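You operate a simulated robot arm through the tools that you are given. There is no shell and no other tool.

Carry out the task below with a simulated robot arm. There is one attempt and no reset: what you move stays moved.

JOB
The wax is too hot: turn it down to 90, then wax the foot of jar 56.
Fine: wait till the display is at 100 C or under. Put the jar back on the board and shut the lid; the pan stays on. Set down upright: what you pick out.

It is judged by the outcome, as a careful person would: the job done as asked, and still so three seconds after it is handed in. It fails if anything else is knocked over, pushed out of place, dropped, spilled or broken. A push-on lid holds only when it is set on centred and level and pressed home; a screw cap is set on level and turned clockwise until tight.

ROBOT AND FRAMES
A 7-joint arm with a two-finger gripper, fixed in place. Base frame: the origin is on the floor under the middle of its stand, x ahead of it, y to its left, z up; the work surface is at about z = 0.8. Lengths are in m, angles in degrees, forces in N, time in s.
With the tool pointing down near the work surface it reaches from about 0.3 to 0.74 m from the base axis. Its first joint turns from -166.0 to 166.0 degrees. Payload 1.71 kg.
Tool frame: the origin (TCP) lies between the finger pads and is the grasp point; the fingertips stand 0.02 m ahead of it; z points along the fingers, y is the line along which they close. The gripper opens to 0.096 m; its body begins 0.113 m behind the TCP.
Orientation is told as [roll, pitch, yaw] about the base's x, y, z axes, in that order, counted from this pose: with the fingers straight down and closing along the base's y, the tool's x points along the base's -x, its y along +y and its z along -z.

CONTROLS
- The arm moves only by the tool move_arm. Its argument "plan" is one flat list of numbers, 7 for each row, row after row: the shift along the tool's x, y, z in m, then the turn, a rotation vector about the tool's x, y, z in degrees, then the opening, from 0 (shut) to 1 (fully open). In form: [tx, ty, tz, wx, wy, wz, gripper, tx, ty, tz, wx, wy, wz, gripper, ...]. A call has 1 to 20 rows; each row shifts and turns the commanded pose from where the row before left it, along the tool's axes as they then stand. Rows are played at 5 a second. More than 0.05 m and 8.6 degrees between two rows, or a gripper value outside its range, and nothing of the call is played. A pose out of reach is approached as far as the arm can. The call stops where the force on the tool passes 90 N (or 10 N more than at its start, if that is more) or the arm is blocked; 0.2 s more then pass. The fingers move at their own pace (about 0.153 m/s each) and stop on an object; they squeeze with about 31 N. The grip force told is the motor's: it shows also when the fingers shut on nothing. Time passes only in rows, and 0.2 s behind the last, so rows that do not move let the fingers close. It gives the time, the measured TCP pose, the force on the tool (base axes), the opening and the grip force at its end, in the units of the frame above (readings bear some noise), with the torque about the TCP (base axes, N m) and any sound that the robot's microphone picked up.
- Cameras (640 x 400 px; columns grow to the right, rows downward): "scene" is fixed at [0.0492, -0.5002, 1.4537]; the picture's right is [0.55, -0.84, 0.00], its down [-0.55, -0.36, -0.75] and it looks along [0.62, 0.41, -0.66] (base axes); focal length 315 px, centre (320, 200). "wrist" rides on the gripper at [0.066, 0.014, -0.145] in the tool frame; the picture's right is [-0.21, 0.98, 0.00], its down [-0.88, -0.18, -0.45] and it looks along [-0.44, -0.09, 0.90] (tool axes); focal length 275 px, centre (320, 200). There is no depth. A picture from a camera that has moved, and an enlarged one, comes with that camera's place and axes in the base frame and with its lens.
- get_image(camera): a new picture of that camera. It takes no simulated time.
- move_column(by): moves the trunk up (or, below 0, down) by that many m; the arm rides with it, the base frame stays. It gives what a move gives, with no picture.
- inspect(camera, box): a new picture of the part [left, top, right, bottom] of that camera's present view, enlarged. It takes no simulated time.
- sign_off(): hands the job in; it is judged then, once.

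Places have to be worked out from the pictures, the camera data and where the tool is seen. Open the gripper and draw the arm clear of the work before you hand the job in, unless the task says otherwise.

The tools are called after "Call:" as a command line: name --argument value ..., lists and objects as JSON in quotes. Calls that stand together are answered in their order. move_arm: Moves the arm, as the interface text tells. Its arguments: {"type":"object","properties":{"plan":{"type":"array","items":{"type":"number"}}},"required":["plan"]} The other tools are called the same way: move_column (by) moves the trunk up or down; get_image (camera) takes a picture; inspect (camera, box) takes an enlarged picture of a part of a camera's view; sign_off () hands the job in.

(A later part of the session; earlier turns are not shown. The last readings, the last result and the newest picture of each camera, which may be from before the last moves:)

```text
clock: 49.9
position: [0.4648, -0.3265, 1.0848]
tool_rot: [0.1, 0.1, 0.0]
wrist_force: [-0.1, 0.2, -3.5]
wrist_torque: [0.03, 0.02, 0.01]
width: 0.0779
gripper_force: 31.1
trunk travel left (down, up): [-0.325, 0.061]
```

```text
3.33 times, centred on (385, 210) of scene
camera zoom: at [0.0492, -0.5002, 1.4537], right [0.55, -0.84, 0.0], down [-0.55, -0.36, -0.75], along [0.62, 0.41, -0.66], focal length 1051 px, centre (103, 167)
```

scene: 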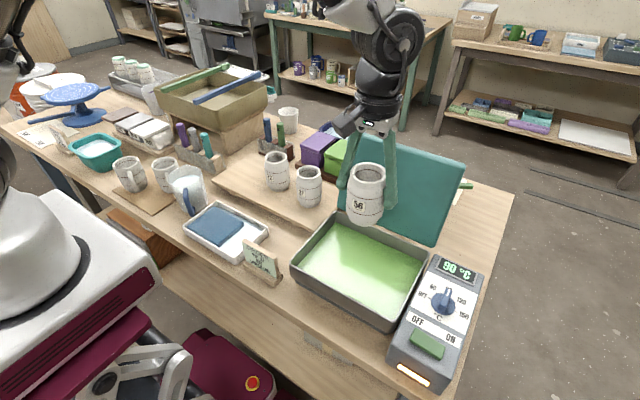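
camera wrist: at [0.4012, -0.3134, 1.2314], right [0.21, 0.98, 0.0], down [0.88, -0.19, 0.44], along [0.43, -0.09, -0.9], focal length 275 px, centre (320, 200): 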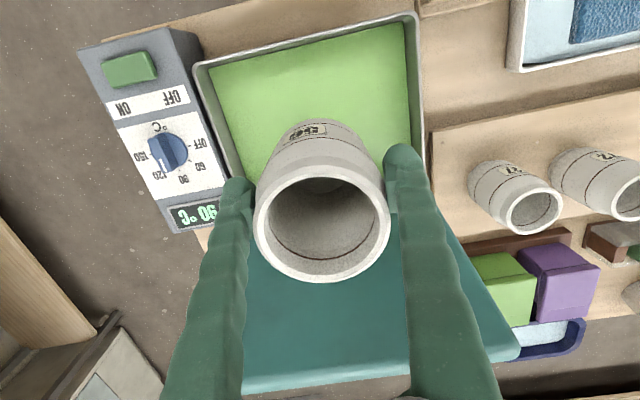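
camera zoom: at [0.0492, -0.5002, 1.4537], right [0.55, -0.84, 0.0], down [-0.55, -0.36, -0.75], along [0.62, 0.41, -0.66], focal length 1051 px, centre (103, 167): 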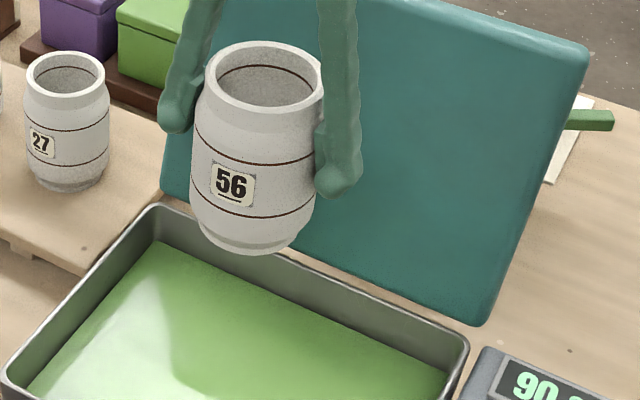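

The wax surface is near z 0.843, but I will rely on seeing the foot meet the wax. I lower the jar to just above the wax first.

Call:
move_arm --plan '[0, 0, 0.04, 0, 0, 0, 0.6, 0, 0, 0.04, 0, 0, 0, 0.6, 0, 0, 0.035, 0, 0, 0, 0.6, 0, 0, 0.02, 0, 0, 0, 0.6, 0, 0, 0, 0, 0, 0, 0.6]'

Call:
inspect --camera "scene" --box '[310, 180, 430, 300]'

Call:
get_image --camera "wrist"

```text
clock: 51.1
position: [0.4663, -0.3267, 0.9509]
tool_rot: [0.0, 0.2, -0.1]
wrist_force: [-0.5, 0.0, -3.0]
wrist_torque: [0.02, -0.01, 0.01]
width: 0.0779
gripper_force: 30.5
trunk travel left (down, up): [-0.325, 0.061]
```

```text
3.33 times, centred on (370, 240) of scene
camera zoom: at [0.0492, -0.5002, 1.4537], right [0.55, -0.84, 0.0], down [-0.55, -0.36, -0.75], along [0.62, 0.41, -0.66], focal length 1051 px, centre (153, 67)
```

zoom: 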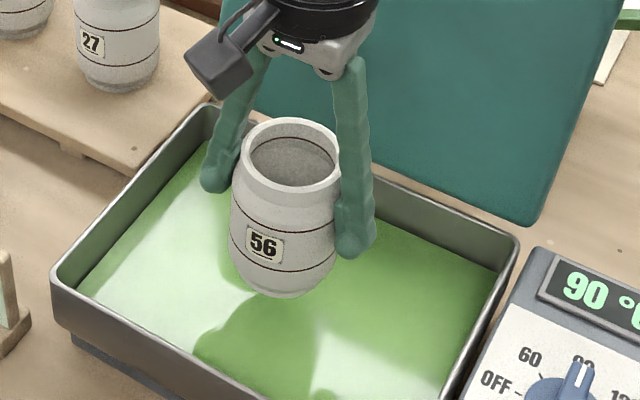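

```text
taken
camera wrist: at [0.4008, -0.3134, 1.0966], right [0.21, 0.98, 0.0], down [0.88, -0.19, 0.44], along [0.43, -0.09, -0.9], focal length 275 px, centre (320, 200)
```

wrist: 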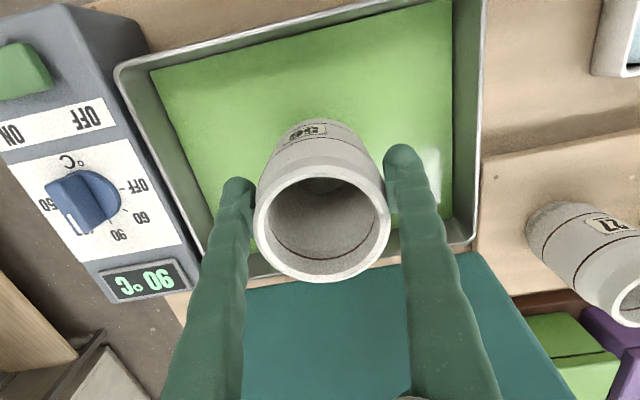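

The foot is still about 4 cm above the wax; from this view the TCP-to-foot distance is about 63 mm. I lower further to just short of contact.

Call:
move_arm --plan '[0, 0, 0.015, 0, 0, 0, 0.6, 0, 0, 0.015, 0, 0, 0, 0.6, 0, 0, 0.007, 0, 0, 0, 0.6, 0, 0, 0, 0, 0, 0, 0.6]'

Call:
inspect --camera "scene" --box '[330, 210, 410, 290]'

Call:
inspect --camera "wrist" --box '[200, 60, 440, 220]'

```text
clock: 52.1
position: [0.4647, -0.3283, 0.9124]
tool_rot: [0.1, 0.1, -0.1]
wrist_force: [0.2, -0.3, -3.4]
wrist_torque: [0.01, 0.0, 0.01]
width: 0.0776
gripper_force: 30.8
trunk travel left (down, up): [-0.325, 0.061]
```

```text
5.00 times, centred on (370, 250) of scene
camera zoom: at [0.0492, -0.5002, 1.4537], right [0.55, -0.84, 0.0], down [-0.55, -0.36, -0.75], along [0.62, 0.41, -0.66], focal length 1577 px, centre (70, -50)
```

zoom: 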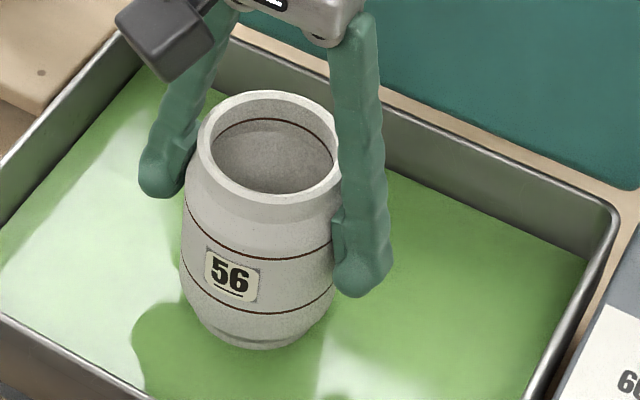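

```text
2.50 times, centred on (320, 140) of wrist
camera zoom: at [0.4003, -0.3142, 1.0582], right [0.21, 0.98, 0.0], down [0.88, -0.19, 0.44], along [0.43, -0.09, -0.9], focal length 688 px, centre (320, 350)
```

zoom: 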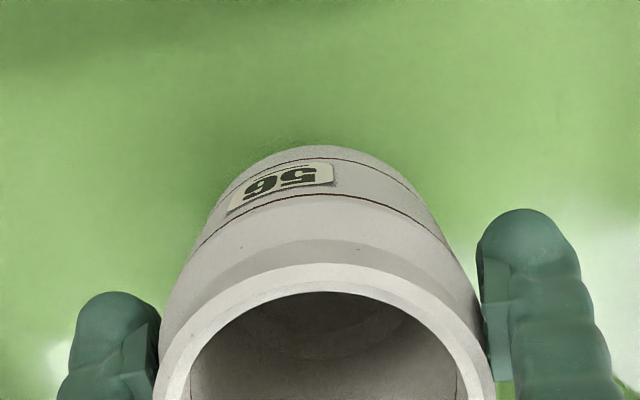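

The foot is just about at the surface. I lower another 8 mm and look again.

Call:
move_arm --plan '[0, 0, 0.004, 0, 0, 0, 0.6, 0, 0, 0.004, 0, 0, 0, 0.6, 0, 0, 0, 0, 0, 0, 0.6]'

Call:
inspect --camera "scene" --box '[345, 245, 405, 285]'

```text
clock: 52.9
position: [0.4663, -0.3271, 0.9048]
tool_rot: [0.1, 0.1, 0.0]
wrist_force: [-0.7, 1.0, 2.6]
wrist_torque: [0.24, 0.05, 0.01]
width: 0.0777
gripper_force: 31.0
trunk travel left (down, up): [-0.325, 0.061]
```

```text
10.00 times, centred on (375, 265) of scene
camera zoom: at [0.0492, -0.5002, 1.4537], right [0.55, -0.84, 0.0], down [-0.55, -0.36, -0.75], along [0.62, 0.41, -0.66], focal length 3154 px, centre (-230, -450)
```

zoom: 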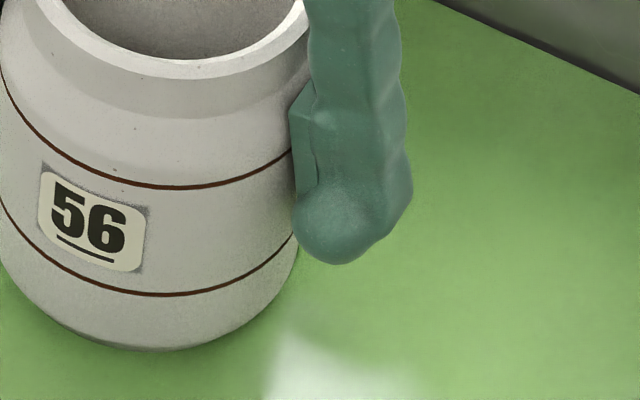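

There is a sudden 6 N upward contact, so the foot is now touching something. I look closely at the foot line and the wax.

Call:
inspect --camera "scene" --box '[342, 262, 382, 287]'

Call:
inspect --camera "wrist" --box '[220, 80, 420, 200]'

```text
16.00 times, centred on (362, 274) of scene
camera zoom: at [0.0492, -0.5002, 1.4537], right [0.55, -0.84, 0.0], down [-0.55, -0.36, -0.75], along [0.62, 0.41, -0.66], focal length 5046 px, centre (-352, -992)
```

zoom: 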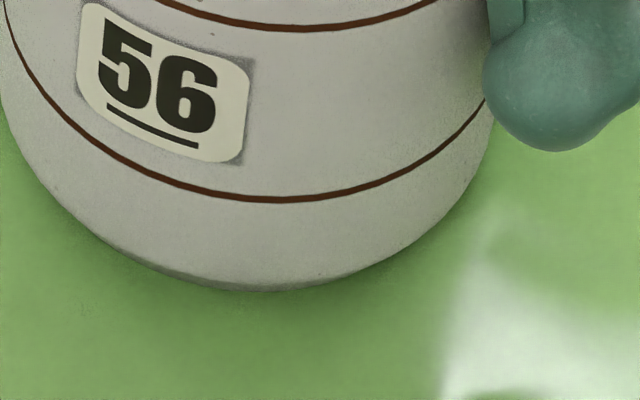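

```text
3.20 times, centred on (320, 140) of wrist
camera zoom: at [0.4011, -0.3139, 1.0506], right [0.21, 0.98, 0.0], down [0.88, -0.19, 0.44], along [0.43, -0.09, -0.9], focal length 881 px, centre (320, 392)
```

zoom: 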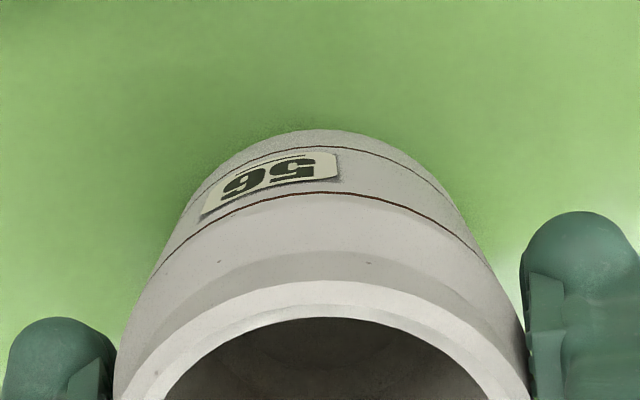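

The foot has sunk into the shallow wax and rests on the pan floor, with the wax line right at the top of the foot. I hold a moment, then lift slowly to check the band.

Call:
move_arm --plan '[0, 0, 0, 0, 0, 0, 0.6, 0, 0, 0, 0, 0, 0, 0.6, 0, 0, 0, 0, 0, 0, 0.6, 0, 0, 0, 0, 0, 0, 0.6, 0, 0, 0, 0, 0, 0, 0.6, 0, 0, 0, 0, 0, 0, 0.6, 0, 0, 0, 0, 0, 0, 0.6, 0, 0, 0, 0, 0, 0, 0.6]'

Call:
move_arm --plan '[0, 0, -0.01, 0, 0, 0, 0.6, 0, 0, -0.015, 0, 0, 0, 0.6, 0, 0, -0.02, 0, 0, 0, 0.6, 0, 0, -0.02, 0, 0, 0, 0.6, 0, 0, -0.02, 0, 0, 0, 0.6, 0, 0, 0, 0, 0, 0, 0.6]'

Call:
inspect --camera "scene" --box '[330, 190, 410, 290]'

Call:
get_image --camera "scene"

```text
clock: 54.7
position: [0.4652, -0.3275, 0.9043]
tool_rot: [0.1, 0.0, -0.1]
wrist_force: [-1.0, 0.1, 6.4]
wrist_torque: [0.28, -0.04, 0.01]
width: 0.0776
gripper_force: 31.1
trunk travel left (down, up): [-0.325, 0.061]
```

```text
clock: 56.1
position: [0.4663, -0.3282, 0.9911]
tool_rot: [0.1, 0.0, -0.2]
wrist_force: [-0.2, 0.7, -3.2]
wrist_torque: [-0.04, 0.01, 0.02]
width: 0.0775
gripper_force: 30.9
trunk travel left (down, up): [-0.325, 0.061]
```

```text
4.00 times, centred on (370, 240) of scene
camera zoom: at [0.0492, -0.5002, 1.4537], right [0.55, -0.84, 0.0], down [-0.55, -0.36, -0.75], along [0.62, 0.41, -0.66], focal length 1262 px, centre (120, 40)
```

zoom: 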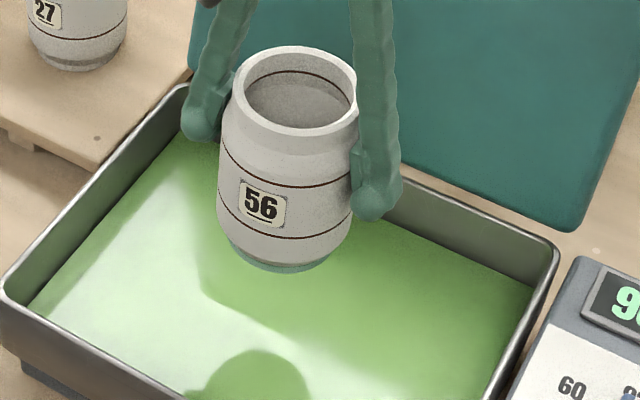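

```text
taken
```

scene: 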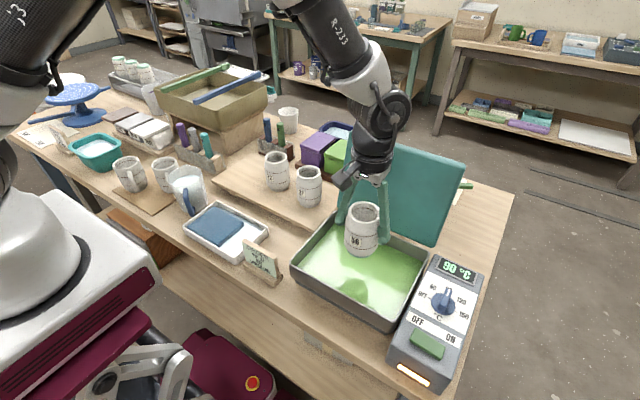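

The foot now shows a greenish band. I zoom in to make sure it covers the whole foot evenly and stays below the lower line.

Call:
inspect --camera "scene" --box '[340, 230, 390, 265]'

```text
11.43 times, centred on (365, 248) of scene
camera zoom: at [0.0492, -0.5002, 1.4537], right [0.55, -0.84, 0.0], down [-0.55, -0.36, -0.75], along [0.62, 0.41, -0.66], focal length 3604 px, centre (-194, -343)
```

zoom: 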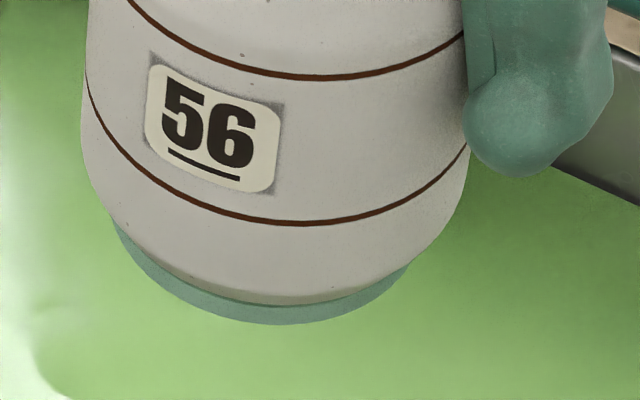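

A distinct wax-coloured band now covers the foot ring. I take one more close look at its right-hand side.

Call:
inspect --camera "scene" --box '[345, 245, 381, 263]'

Call:
inspect --camera "scene" --box '[264, 180, 324, 212]'

```text
16.00 times, centred on (363, 254) of scene
camera zoom: at [0.0492, -0.5002, 1.4537], right [0.55, -0.84, 0.0], down [-0.55, -0.36, -0.75], along [0.62, 0.41, -0.66], focal length 5046 px, centre (-368, -664)
```

zoom: 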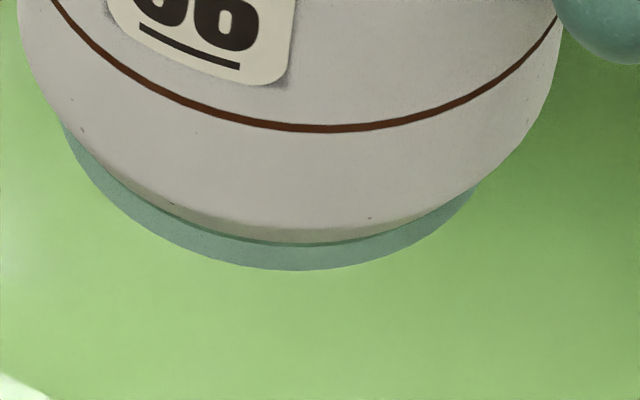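

```text
10.67 times, centred on (294, 196) of scene
camera zoom: at [0.0492, -0.5002, 1.4537], right [0.55, -0.84, 0.0], down [-0.55, -0.36, -0.75], along [0.62, 0.41, -0.66], focal length 3364 px, centre (597, 243)
```

zoom: 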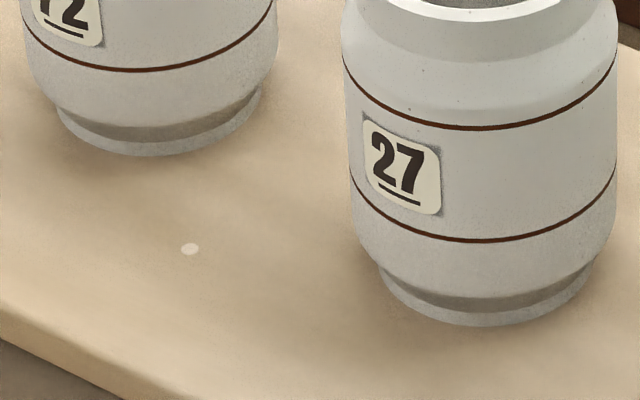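

The foot ring is fully coated, matching the ring shape on the other jars, with nothing above it. I raise the jar and carry it back over its place on the board.

Call:
move_arm --plan '[0, 0, -0.0313, 0, 0, 0, 0.6, 0, 0, -0.0313, 0, 0, 0, 0.6, 0, 0, -0.0313, 0, 0, 0, 0.6, 0, 0.0394, 0, 0, 0, 0, 0.6, 0, 0.0394, 0, 0, 0, 0, 0.6, 0, 0.0394, 0, 0, 0, 0, 0.6, 0, 0.0394, 0, 0, 0, 0, 0.6, 0, 0.0394, 0, 0, 0, 0, 0.6, 0, 0.0394, 0, 0, 0, 0, 0.6, 0, 0.0394, 0, 0, 0, 0, 0.6, 0, 0.0394, 0, 0, 0, 0, 0.6, 0, 0.0394, 0, 0, 0, 0, 0.6, 0, 0.0394, 0, 0, 0, 0, 0.6, 0, 0.0394, 0, 0, 0, 0, 0.6, 0, 0.0394, 0, 0, 0, 0, 0.6, -0.035, 0, 0, 0, 0, 0, 0.6, -0.035, 0, 0, 0, 0, 0, 0.6, -0.035, 0, 0, 0, 0, 0, 0.6, -0.035, 0, 0, 0, 0, 0, 0.6, 0, 0, 0, 0, 0, 0, 0.6]'

Call:
get_image --camera "scene"

Call:
get_image --camera "wrist"

```text
clock: 60.3
position: [0.6093, 0.1461, 1.0833]
tool_rot: [0.1, 0.0, -0.2]
wrist_force: [0.5, 0.2, -2.3]
wrist_torque: [-0.02, 0.02, 0.0]
width: 0.0774
gripper_force: 30.8
trunk travel left (down, up): [-0.325, 0.061]
```

```text
taken
```

scene: 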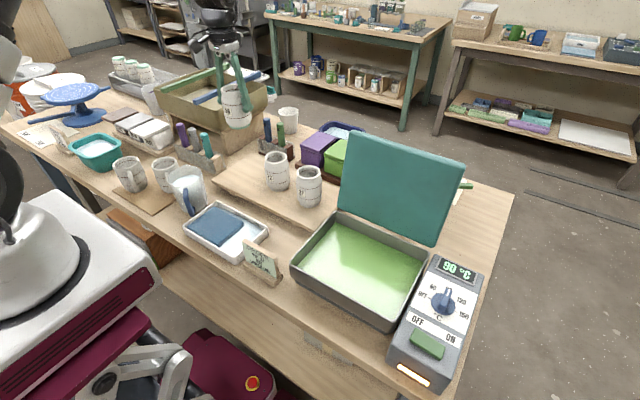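

```text
taken
camera wrist: at [0.5429, 0.1596, 1.2282], right [0.21, 0.98, 0.0], down [0.88, -0.19, 0.44], along [0.43, -0.09, -0.9], focal length 275 px, centre (320, 200)
```

wrist: 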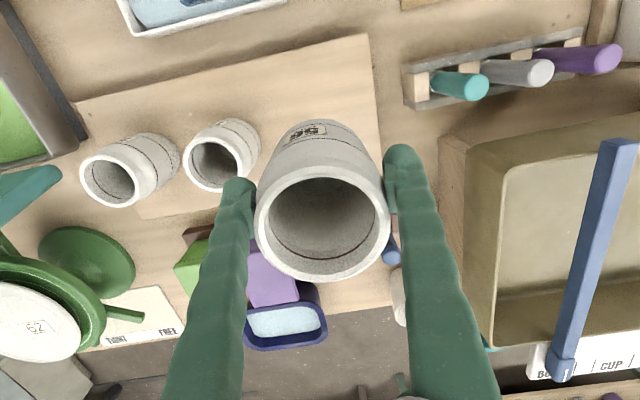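

I descend back toward the board, slowing near contact at about TCP z 0.905.

Call:
move_arm --plan '[0.003, 0, 0.04, 0, 0, 0, 0.6, 0, 0, 0.04, 0, 0, 0, 0.6, 0, 0, 0.04, 0, 0, 0, 0.6, 0, 0, 0.03, 0, 0, 0, 0.6, 0, 0, 0.012, 0, 0, 0, 0.6, 0, 0, 0.006, 0, 0, 0, 0.6, 0, 0, 0, 0, 0, 0, 0.6, 0, 0, 0, 0, 0, 0, 0.6]'

Call:
inspect --camera "scene" --box '[202, 112, 302, 212]'

```text
clock: 62.1
position: [0.6039, 0.1472, 0.9161]
tool_rot: [0.1, 0.2, 0.0]
wrist_force: [0.4, -0.8, -3.9]
wrist_torque: [0.01, 0.0, 0.03]
width: 0.0771
gripper_force: 31.4
trunk travel left (down, up): [-0.325, 0.061]
```

```text
4.00 times, centred on (252, 162) of scene
camera zoom: at [0.0492, -0.5002, 1.4537], right [0.55, -0.84, 0.0], down [-0.55, -0.36, -0.75], along [0.62, 0.41, -0.66], focal length 1262 px, centre (592, 352)
```

zoom: 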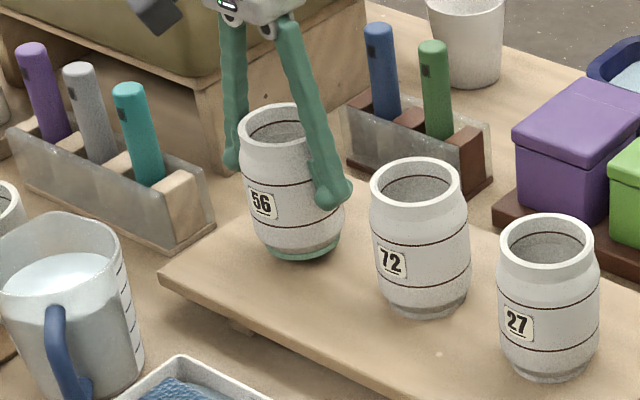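

About 11 mm remain. I lower in small steps until the board takes the weight.

Call:
move_arm --plan '[0, 0, 0.004, 0, 0, 0, 0.6, 0, 0, 0.004, 0, 0, 0, 0.6, 0, 0, 0.002, 0, 0, 0, 0.6, 0, 0, 0, 0, 0, 0, 0.6]'

```text
clock: 63.1
position: [0.6045, 0.1448, 0.9072]
tool_rot: [0.2, 0.0, -0.1]
wrist_force: [-0.4, 0.5, 4.2]
wrist_torque: [0.21, 0.01, 0.05]
width: 0.0772
gripper_force: 31.1
trunk travel left (down, up): [-0.325, 0.061]
```

The board now supports the jar (force +4 N). I open the fingers and rise straight up.

Call:
move_arm --plan '[0, 0, 0, 0, 0, 0, 1, 0, 0, 0, 0, 0, 0, 1, 0, 0, -0.01, 0, 0, 0, 1, 0, 0, -0.03, 0, 0, 0, 1, 0, 0, -0.04, 0, 0, 0, 1, 0, 0, -0.04, 0, 0, 0, 1, 0, 0, -0.04, 0, 0, 0, 1, 0, 0, 0, 0, 0, 0, 1]'

Call:
inspect --camera "scene" --box '[202, 112, 302, 212]'

Call:
get_image --camera "scene"

Call:
get_image --camera "wrist"

```text
clock: 64.9
position: [0.6048, 0.1437, 1.0696]
tool_rot: [0.0, 0.1, -0.1]
wrist_force: [-0.4, -0.1, -0.3]
wrist_torque: [0.0, 0.0, 0.0]
width: 0.0961
gripper_force: 0.0
trunk travel left (down, up): [-0.325, 0.061]
```

```text
4.00 times, centred on (252, 162) of scene
camera zoom: at [0.0492, -0.5002, 1.4537], right [0.55, -0.84, 0.0], down [-0.55, -0.36, -0.75], along [0.62, 0.41, -0.66], focal length 1262 px, centre (592, 352)
```

zoom: 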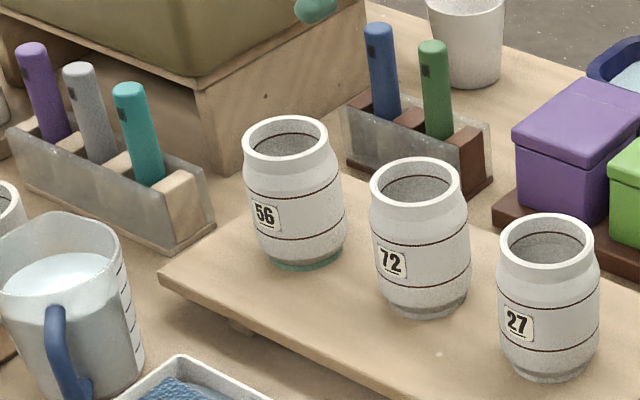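

```text
taken
```

scene: 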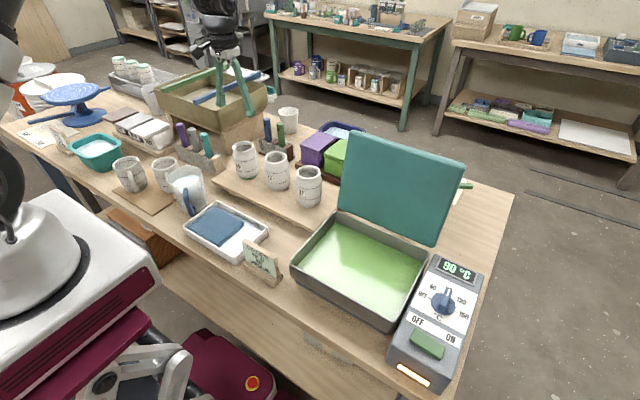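

```text
taken
camera wrist: at [0.5409, 0.1573, 1.2161], right [0.21, 0.98, 0.0], down [0.88, -0.19, 0.44], along [0.43, -0.09, -0.9], focal length 275 px, centre (320, 200)
```

wrist: 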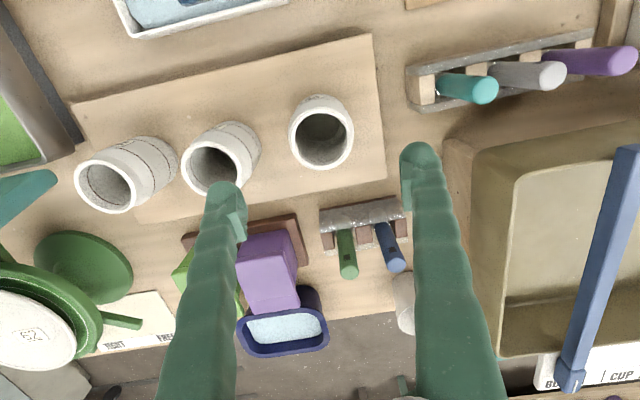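

Jar 56 stands upright on the board with its waxed foot. To close the lid I will clamp its top edge and swing it down about the hinge. First I rise, travel to the lid and turn the gripper.

Call:
move_arm --plan '[0, 0, -0.045, 0, 0, 0, 1, 0, 0, -0.045, 0, 0, 0, 1, 0.004, -0.045, 0, 0, 0, 0, 1, 0.004, -0.045, 0, 0, 0, 0, 1, 0.004, -0.045, 0, 0, 0, 0, 1, 0.004, -0.045, 0, 0, 0, 0, 1, 0.004, -0.045, 0, 0, 0, 0, 1, 0.004, -0.045, 0, 0, 0, 0, 1, 0.004, -0.045, 0, 0, 0, 0, 1, 0.004, -0.045, 0, 0, 0, 0, 1, 0.004, -0.045, 0, 0, 0, 0, 1, 0, 0, 0, 0, 0, 0, 1]'

Call:
move_arm --plan '[0, 0, 0, 0, 0, 8.2, 1, 0, 0, 0, 0, 0, 8.2, 1, 0, 0, 0, 0, 0, 8.2, 1, 0, 0, 0, 0, 0, 8.2, 1, 0, 0, 0, 0, 0, 8.2, 1, 0, 0, 0, 0, 0, 8.2, 1, 0, 0, 0, 0, 0, 8.2, 1, 0, 0, 0, 0, 0, 8.2, 1, 0, 0, 0, 0, 0, 8.2, 1, 0, 0, 0, 0, 0, 8.2, 1, 0, 0, 0, 0, 0, 8.0, 1, 0, 0, 0, 0, 0, 0, 0.65, 0, 0, 0, 0, 0, 0, 0.65]'

Call:
get_image --camera "wrist"

Call:
get_image --camera "scene"

```text
clock: 67.5
position: [0.5719, -0.2588, 1.1574]
tool_rot: [0.1, 0.1, -0.2]
wrist_force: [-0.4, 0.6, -0.1]
wrist_torque: [-0.01, 0.0, -0.02]
width: 0.0958
gripper_force: 0.0
trunk travel left (down, up): [-0.325, 0.061]
```

```text
clock: 70.3
position: [0.568, -0.262, 1.1554]
tool_rot: [-0.1, 0.0, -90.2]
wrist_force: [0.8, 0.7, 0.5]
wrist_torque: [0.01, -0.01, 0.02]
width: 0.0622
gripper_force: 0.1
trunk travel left (down, up): [-0.325, 0.061]
```

```text
taken
camera wrist: at [0.5826, -0.1962, 1.3013], right [0.98, -0.21, 0.0], down [-0.19, -0.88, 0.44], along [-0.09, -0.43, -0.9], focal length 275 px, centre (320, 200)
```

wrist: 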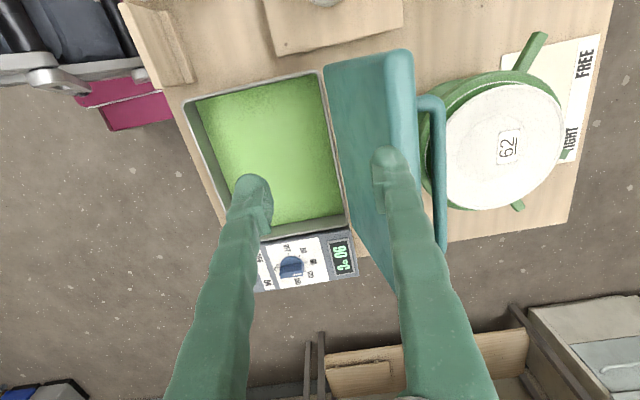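

```text
taken
```

scene: 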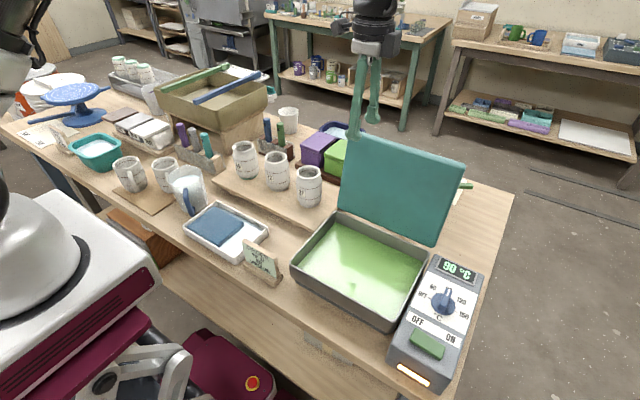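

The lid's top edge is about 20 mm thick, centred near x 0.64 with its top at z ≈ 1.08. I move above it with the fingers about 62 mm apart.

Call:
move_arm --plan '[-0.014, 0.036, 0.016, 0, 0, 0, 0.65, -0.014, 0.036, 0.016, 0, 0, 0, 0.65, 0, 0, 0, 0, 0, 0, 0.65, 0, 0, 0, 0, 0, 0, 0.65]'

Call:
get_image --camera "wrist"

Call:
inspect --camera "scene" --box '[320, 80, 480, 200]'

```text
clock: 71.3
position: [0.6422, -0.2882, 1.1242]
tool_rot: [-0.1, 0.2, -90.0]
wrist_force: [-0.5, -0.1, 0.0]
wrist_torque: [-0.02, 0.01, -0.03]
width: 0.0624
gripper_force: 0.0
trunk travel left (down, up): [-0.325, 0.061]
```

```text
taken
camera wrist: at [0.6558, -0.2242, 1.27], right [0.98, -0.21, 0.0], down [-0.19, -0.88, 0.44], along [-0.09, -0.43, -0.9], focal length 275 px, centre (320, 200)
```

wrist: 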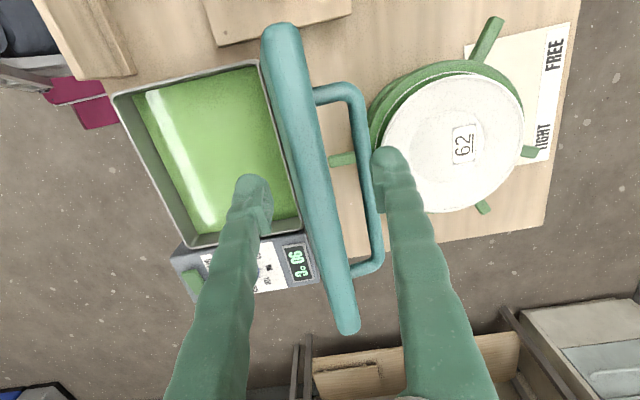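

```text
3.33 times, centred on (400, 140) of scene
camera zoom: at [0.0492, -0.5002, 1.4537], right [0.55, -0.84, 0.0], down [-0.55, -0.36, -0.75], along [0.62, 0.41, -0.66], focal length 1051 px, centre (53, 400)
```

zoom: 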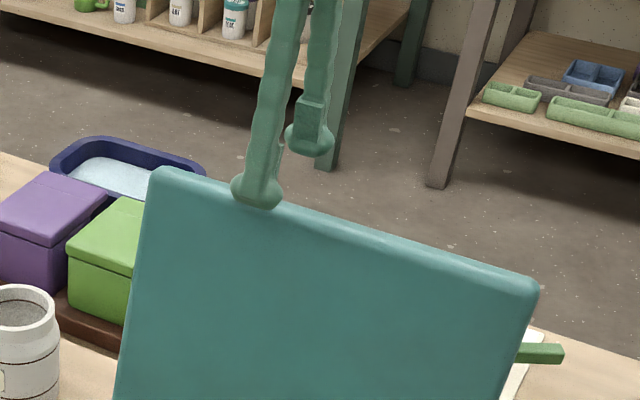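

The fingers straddle the lid's top edge with good margins. I trim 4 mm and descend about 49 mm so the tips sit about 25 mm below the edge, still above the handle bar.

Call:
move_arm --plan '[0, -0.004, 0.018, 0, 0, 0, 0.65, 0, 0, 0.018, 0, 0, 0, 0.65, 0, 0, 0.012, 0, 0, 0, 0.65, 0, 0, 0, 0, 0, 0, 0.65]'

Call:
get_image --camera "wrist"

Call:
inspect --camera "scene" --box '[320, 80, 480, 200]'

```text
clock: 72.3
position: [0.6365, -0.2886, 1.0745]
tool_rot: [-0.1, 0.1, -90.2]
wrist_force: [-0.1, 0.3, 0.5]
wrist_torque: [0.0, -0.04, 0.02]
width: 0.0622
gripper_force: 0.0
trunk travel left (down, up): [-0.325, 0.061]
```

```text
taken
camera wrist: at [0.6514, -0.2234, 1.2201], right [0.98, -0.21, 0.0], down [-0.19, -0.88, 0.44], along [-0.09, -0.43, -0.9], focal length 275 px, centre (320, 200)
```

wrist: 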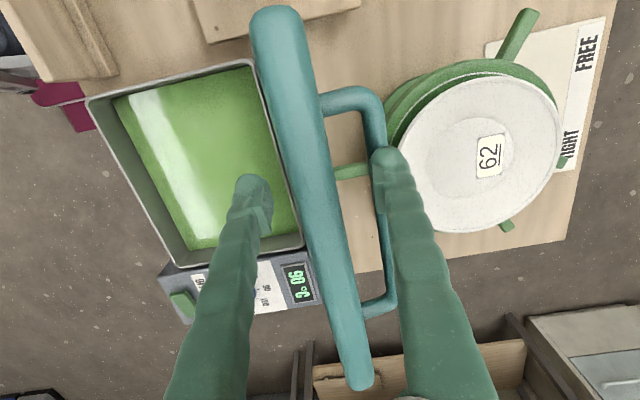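

```text
3.33 times, centred on (400, 140) of scene
camera zoom: at [0.0492, -0.5002, 1.4537], right [0.55, -0.84, 0.0], down [-0.55, -0.36, -0.75], along [0.62, 0.41, -0.66], focal length 1051 px, centre (53, 400)
```

zoom: 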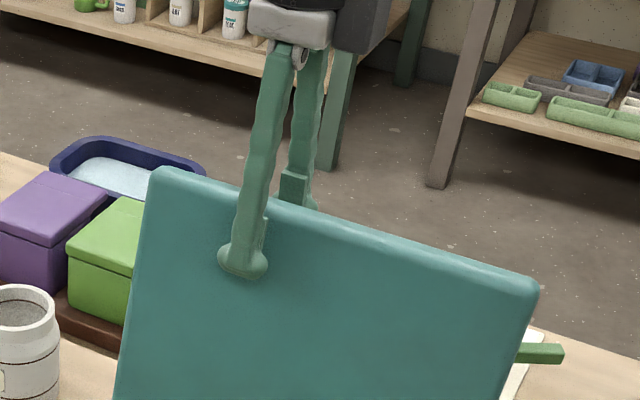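

The near finger is in front of the lid and the far finger behind it. I close on the lid edge.

Call:
move_arm --plan '[0, 0, 0, 0, 0, 0, 0.4, 0, 0, 0, 0, 0, 0, 0.1, 0, 0, 0, 0, 0, 0, 0.1, 0, 0, 0, 0, 0, 0, 0.1]'

Call:
get_image --camera "wrist"

Call:
inspect --camera "scene" --box '[320, 80, 480, 200]'

```text
clock: 73.3
position: [0.6341, -0.2881, 1.0741]
tool_rot: [-0.4, 0.2, -90.2]
wrist_force: [-22.8, 2.9, -5.3]
wrist_torque: [-0.15, 1.18, 0.33]
width: 0.0284
gripper_force: 34.1
trunk travel left (down, up): [-0.325, 0.061]
```

```text
taken
camera wrist: at [0.6487, -0.2237, 1.22], right [0.98, -0.21, -0.01], down [-0.18, -0.88, 0.44], along [-0.1, -0.43, -0.9], focal length 275 px, centre (320, 200)
```

wrist: 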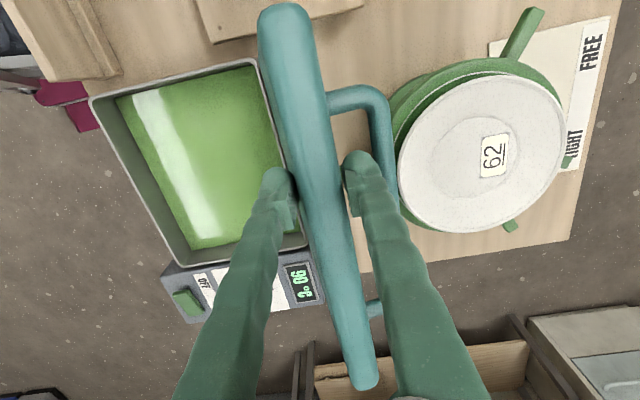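

```text
3.33 times, centred on (400, 140) of scene
camera zoom: at [0.0492, -0.5002, 1.4537], right [0.55, -0.84, 0.0], down [-0.55, -0.36, -0.75], along [0.62, 0.41, -0.66], focal length 1051 px, centre (53, 400)
```

zoom: 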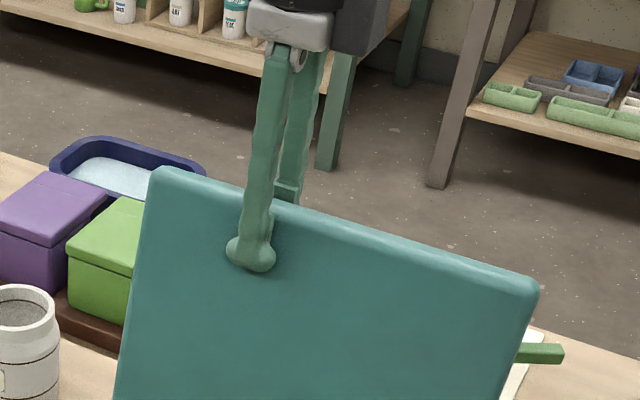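

The lid edge is clamped (28 mm) at its open stop. I draw it forward a little, letting it align with the vertical fingers.

Call:
move_arm --plan '[0, -0.008, -0.001, 0, 0, 0, 0.1, 0, -0.008, -0.001, 0, 0, 0, 0.1, 0, -0.008, -0.001, 0, 0, 0, 0.1, 0, 0, 0, 0, 0, 0, 0.1]'

Call:
get_image --camera "wrist"

Call:
inspect --camera "scene" --box '[320, 80, 480, 200]'

```text
clock: 74.3
position: [0.6123, -0.2881, 1.0801]
tool_rot: [0.2, 0.0, -90.1]
wrist_force: [-2.1, -4.5, 11.8]
wrist_torque: [-0.25, 0.86, 0.4]
width: 0.0245
gripper_force: 34.8
trunk travel left (down, up): [-0.325, 0.061]
```

```text
taken
camera wrist: at [0.6261, -0.2231, 1.2257], right [0.98, -0.21, 0.0], down [-0.19, -0.88, 0.44], along [-0.09, -0.44, -0.9], focal length 275 px, centre (320, 200)
```

wrist: 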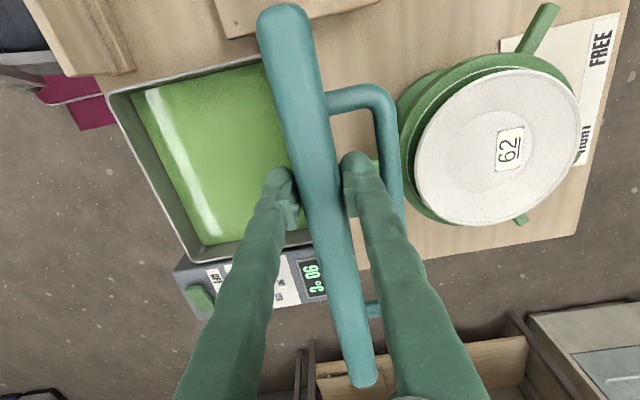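

```text
3.33 times, centred on (400, 140) of scene
camera zoom: at [0.0492, -0.5002, 1.4537], right [0.55, -0.84, 0.0], down [-0.55, -0.36, -0.75], along [0.62, 0.41, -0.66], focal length 1051 px, centre (53, 400)
```

zoom: 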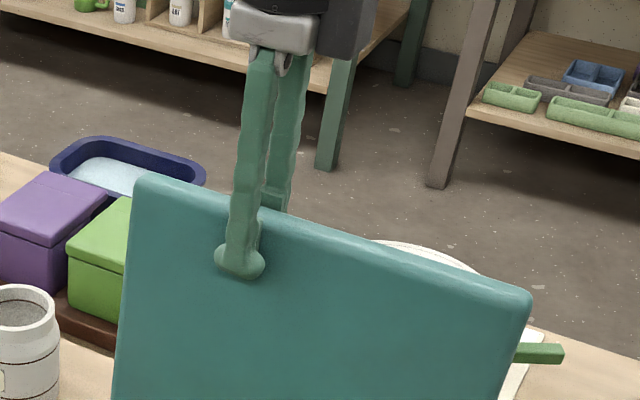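

The lid is at about 93°. I bring it to vertical, then swing it 20° about the hinge with the tool rotating along.

Call:
move_arm --plan '[0, -0.012, -0.0003, 0, 0, 0, 0.1, 0, -0.01857, -0.00024, -5, 0, 0, 0.1, 0, -0.01857, -0.00024, -5, 0, 0, 0.1, 0, -0.01857, -0.00024, -5, 0, 0, 0.1, 0, -0.01857, -0.00024, -5, 0, 0, 0.1, 0, 0, 0, 0, 0, 0, 0.1]'

Call:
get_image --camera "wrist"

Call:
get_image --camera "scene"

```text
clock: 75.7
position: [0.5243, -0.2888, 1.0707]
tool_rot: [20.1, 0.0, -90.2]
wrist_force: [-8.5, -4.0, 26.4]
wrist_torque: [0.19, 0.04, 0.03]
width: 0.0232
gripper_force: 34.8
trunk travel left (down, up): [-0.325, 0.061]
```

```text
taken
camera wrist: at [0.4881, -0.2228, 1.2127], right [0.92, -0.21, 0.34], down [-0.33, -0.88, 0.35], along [0.22, -0.44, -0.87], focal length 275 px, centre (320, 200)
```

wrist: 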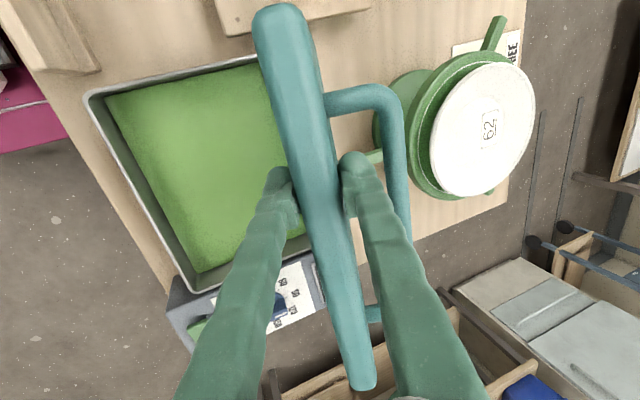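

```text
taken
```

scene: 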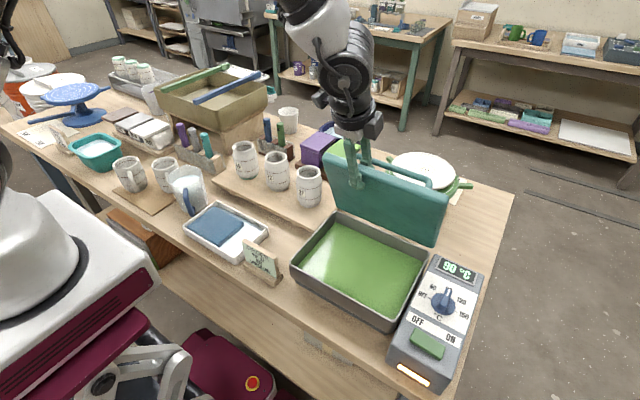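

The swing is clean, with the lid at about 70°. I relieve the slight inward push and continue another 20°.

Call:
move_arm --plan '[0, -0.01857, -0.0014, -5, 0, 0, 0.1, 0, -0.01857, -0.0014, -5, 0, 0, 0.1, 0, -0.01857, -0.001, -5, 0, 0, 0.1, 0, -0.01857, -0.0005, -5, 0, 0, 0.1, 0, 0, 0, 0, 0, 0, 0.1]'

Call:
get_image --camera "scene"

```text
clock: 76.9
position: [0.4591, -0.2882, 1.0364]
tool_rot: [39.9, 0.0, -90.1]
wrist_force: [2.0, -2.5, -2.0]
wrist_torque: [-0.88, -0.25, -0.6]
width: 0.023
gripper_force: 34.9
trunk travel left (down, up): [-0.325, 0.061]
```

```text
taken
```

scene: 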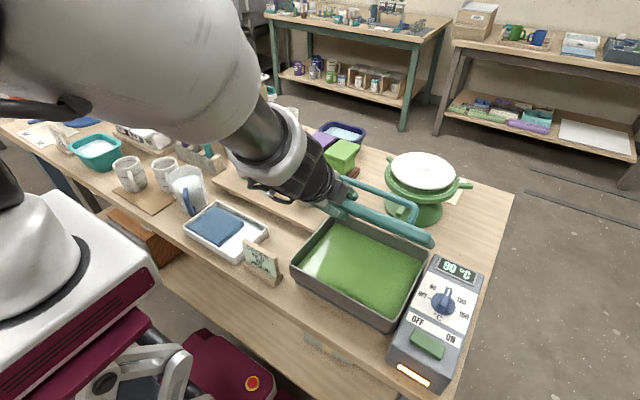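

The lid is at about 50° with low forces, though the arm's elbow has swung outward. I continue in smaller increments and watch the arm.

Call:
move_arm --plan '[0, -0.01857, -0.0004, -5, 0, 0, 0.1, 0, -0.01857, -0.0004, -5, 0, 0, 0.1, 0, 0, 0, 0, 0, 0, 0.1]'

Call:
get_image --camera "scene"

Call:
get_image --camera "wrist"

```text
clock: 77.7
position: [0.4341, -0.2884, 1.0131]
tool_rot: [49.8, 0.2, -90.0]
wrist_force: [23.1, -1.2, -20.3]
wrist_torque: [-0.3, -0.36, -0.19]
width: 0.0235
gripper_force: 35.2
trunk travel left (down, up): [-0.325, 0.061]
```

```text
taken
```

scene: 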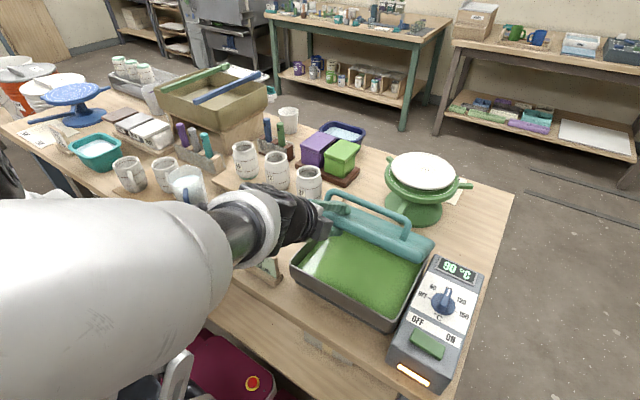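

```text
taken
camera wrist: at [0.3328, -0.2228, 1.1187], right [0.63, -0.21, 0.75], down [-0.46, -0.88, 0.14], along [0.63, -0.43, -0.65], focal length 275 px, centre (320, 200)
```

wrist: 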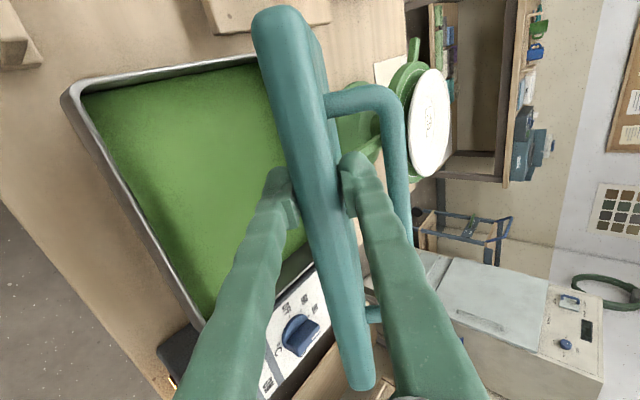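

The lid is at about 40° and the arm's forearm is coming down toward the front. I correct the slight outward pull and continue 10° more.

Call:
move_arm --plan '[0, -0.01857, 0.002, -5, 0, 0, 0.1, 0, -0.01857, 0.0015, -5, 0, 0, 0.1, 0, 0, 0, 0, 0, 0, 0.1]'

Call:
get_image --camera "scene"

Call:
get_image --camera "wrist"

```text
clock: 78.5
position: [0.4116, -0.2888, 0.9826]
tool_rot: [60.0, 0.0, -90.1]
wrist_force: [5.0, -5.2, 1.8]
wrist_torque: [-0.32, -1.03, -0.05]
width: 0.0234
gripper_force: 34.9
trunk travel left (down, up): [-0.325, 0.061]
```

```text
taken
```

scene: 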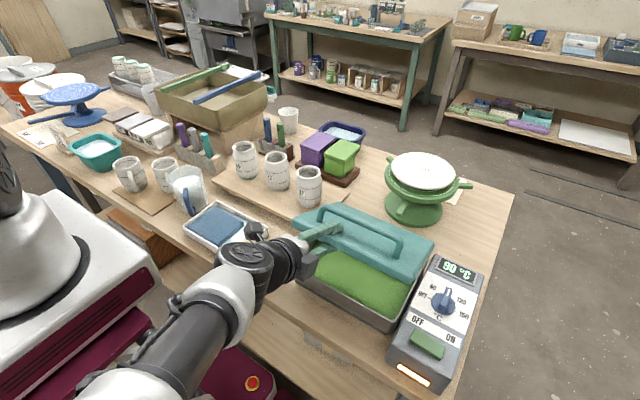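

```text
taken
camera wrist: at [0.2936, -0.2219, 1.0683], right [0.49, -0.21, 0.85], down [-0.48, -0.87, 0.06], along [0.73, -0.44, -0.53], focal length 275 px, centre (320, 200)
```

wrist: 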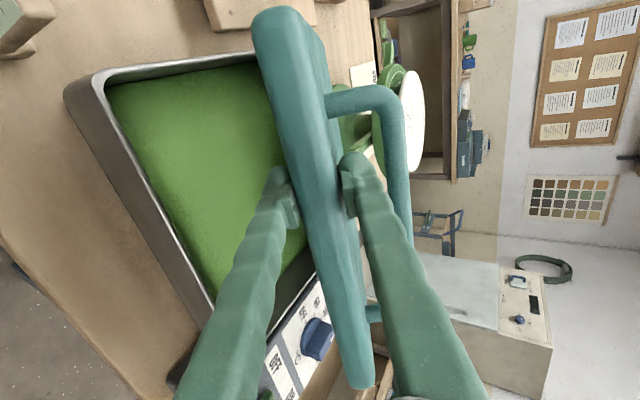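

The lid is at about 30°, with the arm clear of the bench in front. I continue another 10°.

Call:
move_arm --plan '[0, -0.01857, 0.0003, -5, 0, 0, 0.1, 0, -0.01857, 0.0, -5, 0, 0, 0.1, 0, 0, 0, 0, 0, 0, 0.1]'

Call:
get_image --camera "scene"

Call:
get_image --camera "wrist"

```text
clock: 79.3
position: [0.3961, -0.2874, 0.9512]
tool_rot: [69.9, 0.2, -90.0]
wrist_force: [22.7, -2.1, -4.3]
wrist_torque: [-0.32, -1.22, -0.29]
width: 0.0235
gripper_force: 34.7
trunk travel left (down, up): [-0.325, 0.061]
```

```text
taken
```

scene: 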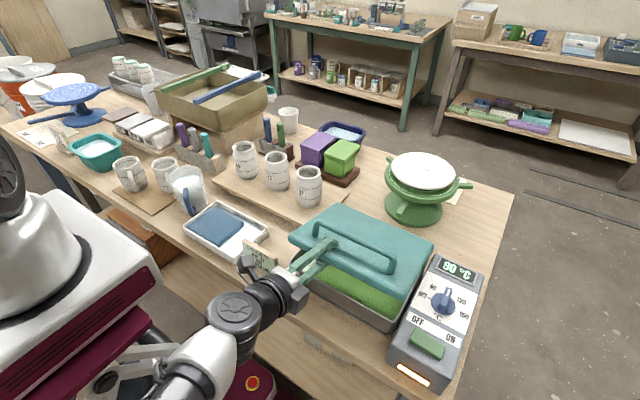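

```text
taken
camera wrist: at [0.2651, -0.2223, 1.0142], right [0.34, -0.21, 0.92], down [-0.48, -0.88, -0.02], along [0.81, -0.43, -0.4], focal length 275 px, centre (320, 200)
```

wrist: 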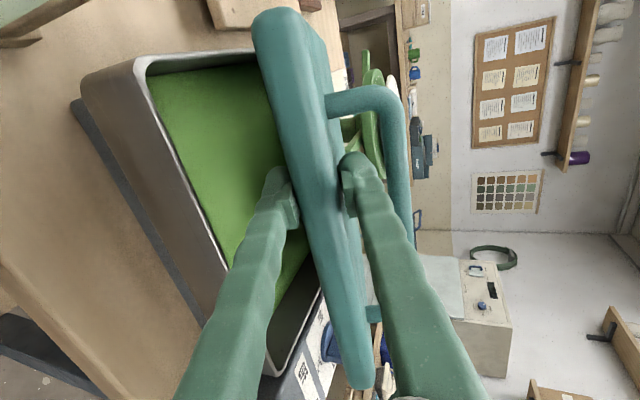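

The lid is at about 20°. I go down another 9°, which still leaves room for the inner finger above the pan rim.

Call:
move_arm --plan '[0, -0.0167, 0.0025, -4.5, 0, 0, 0.1, 0, -0.0167, 0.001, -4.5, 0, 0, 0.1, 0, 0, 0, 0, 0, 0, 0.1]'

Call:
get_image --camera "scene"

Call:
get_image --camera "wrist"

Call:
inspect --camera "scene" --box '[220, 190, 440, 340]'

```text
clock: 80.1
position: [0.3886, -0.2869, 0.9201]
tool_rot: [79.0, 0.1, -90.1]
wrist_force: [-3.1, 6.8, 3.3]
wrist_torque: [-0.25, -1.04, -0.51]
width: 0.0238
gripper_force: 34.7
trunk travel left (down, up): [-0.325, 0.061]
```

```text
taken
```

scene: 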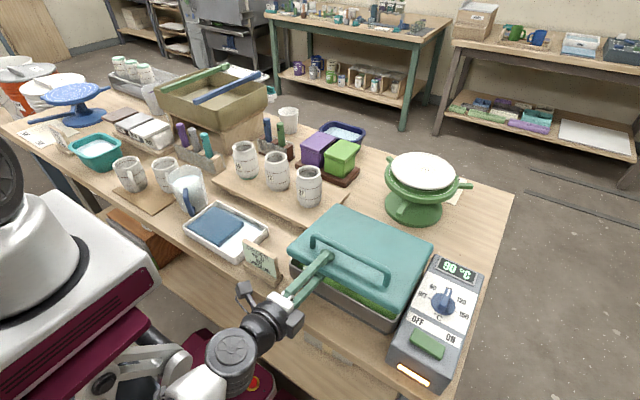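

```text
taken
camera wrist: at [0.2484, -0.2219, 0.9613], right [0.19, -0.21, 0.96], down [-0.47, -0.88, -0.1], along [0.86, -0.44, -0.26], focal length 275 px, centre (320, 200)
```

wrist: 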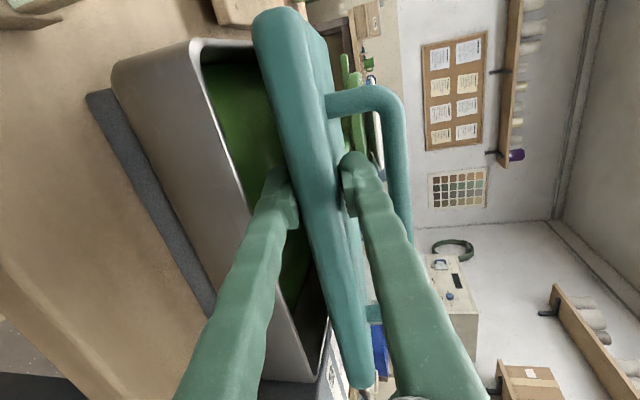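

```text
2.67 times, centred on (330, 265) of scene
camera zoom: at [0.0492, -0.5002, 1.4537], right [0.55, -0.84, 0.0], down [-0.55, -0.36, -0.75], along [0.62, 0.41, -0.66], focal length 841 px, centre (293, 27)
```

zoom: 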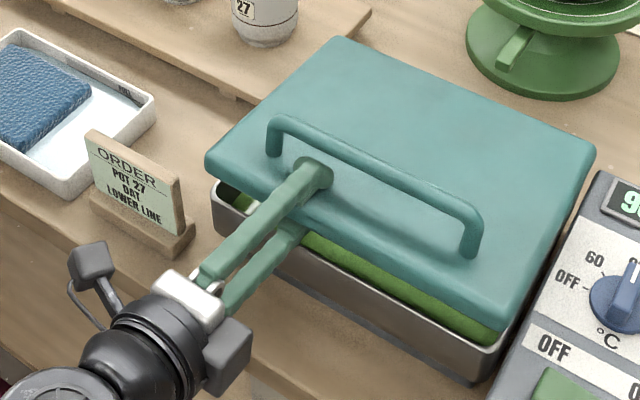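

The lid is at about 11°, with the lower finger about 15 mm above the pan rim. I lower it about 2.5° more, slightly open the grip and slide the fingers straight out so the lid settles gently.

Call:
move_arm --plan '[0, -0.0093, 0.0005, -2.5, 0, 0, 0.1, 0, 0, 0, 0, 0, 0, 0.1]'

Call:
inspect --camera "scene" --box '[260, 220, 400, 320]'

```text
clock: 80.7
position: [0.3875, -0.2887, 0.9194]
tool_rot: [79.9, 0.1, -90.3]
wrist_force: [-3.4, 10.0, -0.5]
wrist_torque: [-0.21, -0.47, 0.54]
width: 0.0231
gripper_force: 35.4
out of reach, approached as far as the arm can: row 1
trunk travel left (down, up): [-0.325, 0.061]
```

```text
4.00 times, centred on (330, 270) of scene
camera zoom: at [0.0492, -0.5002, 1.4537], right [0.55, -0.84, 0.0], down [-0.55, -0.36, -0.75], along [0.62, 0.41, -0.66], focal length 1262 px, centre (280, -80)
```

zoom: 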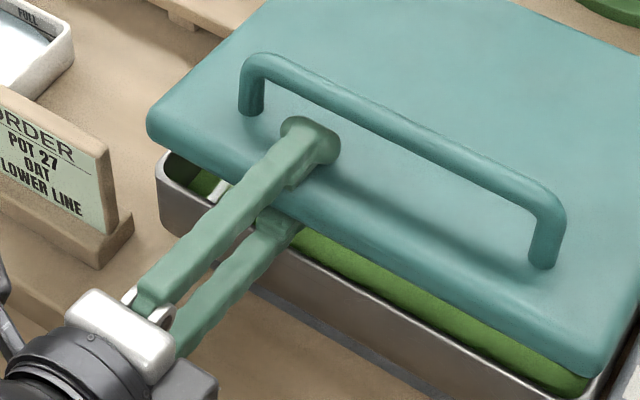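

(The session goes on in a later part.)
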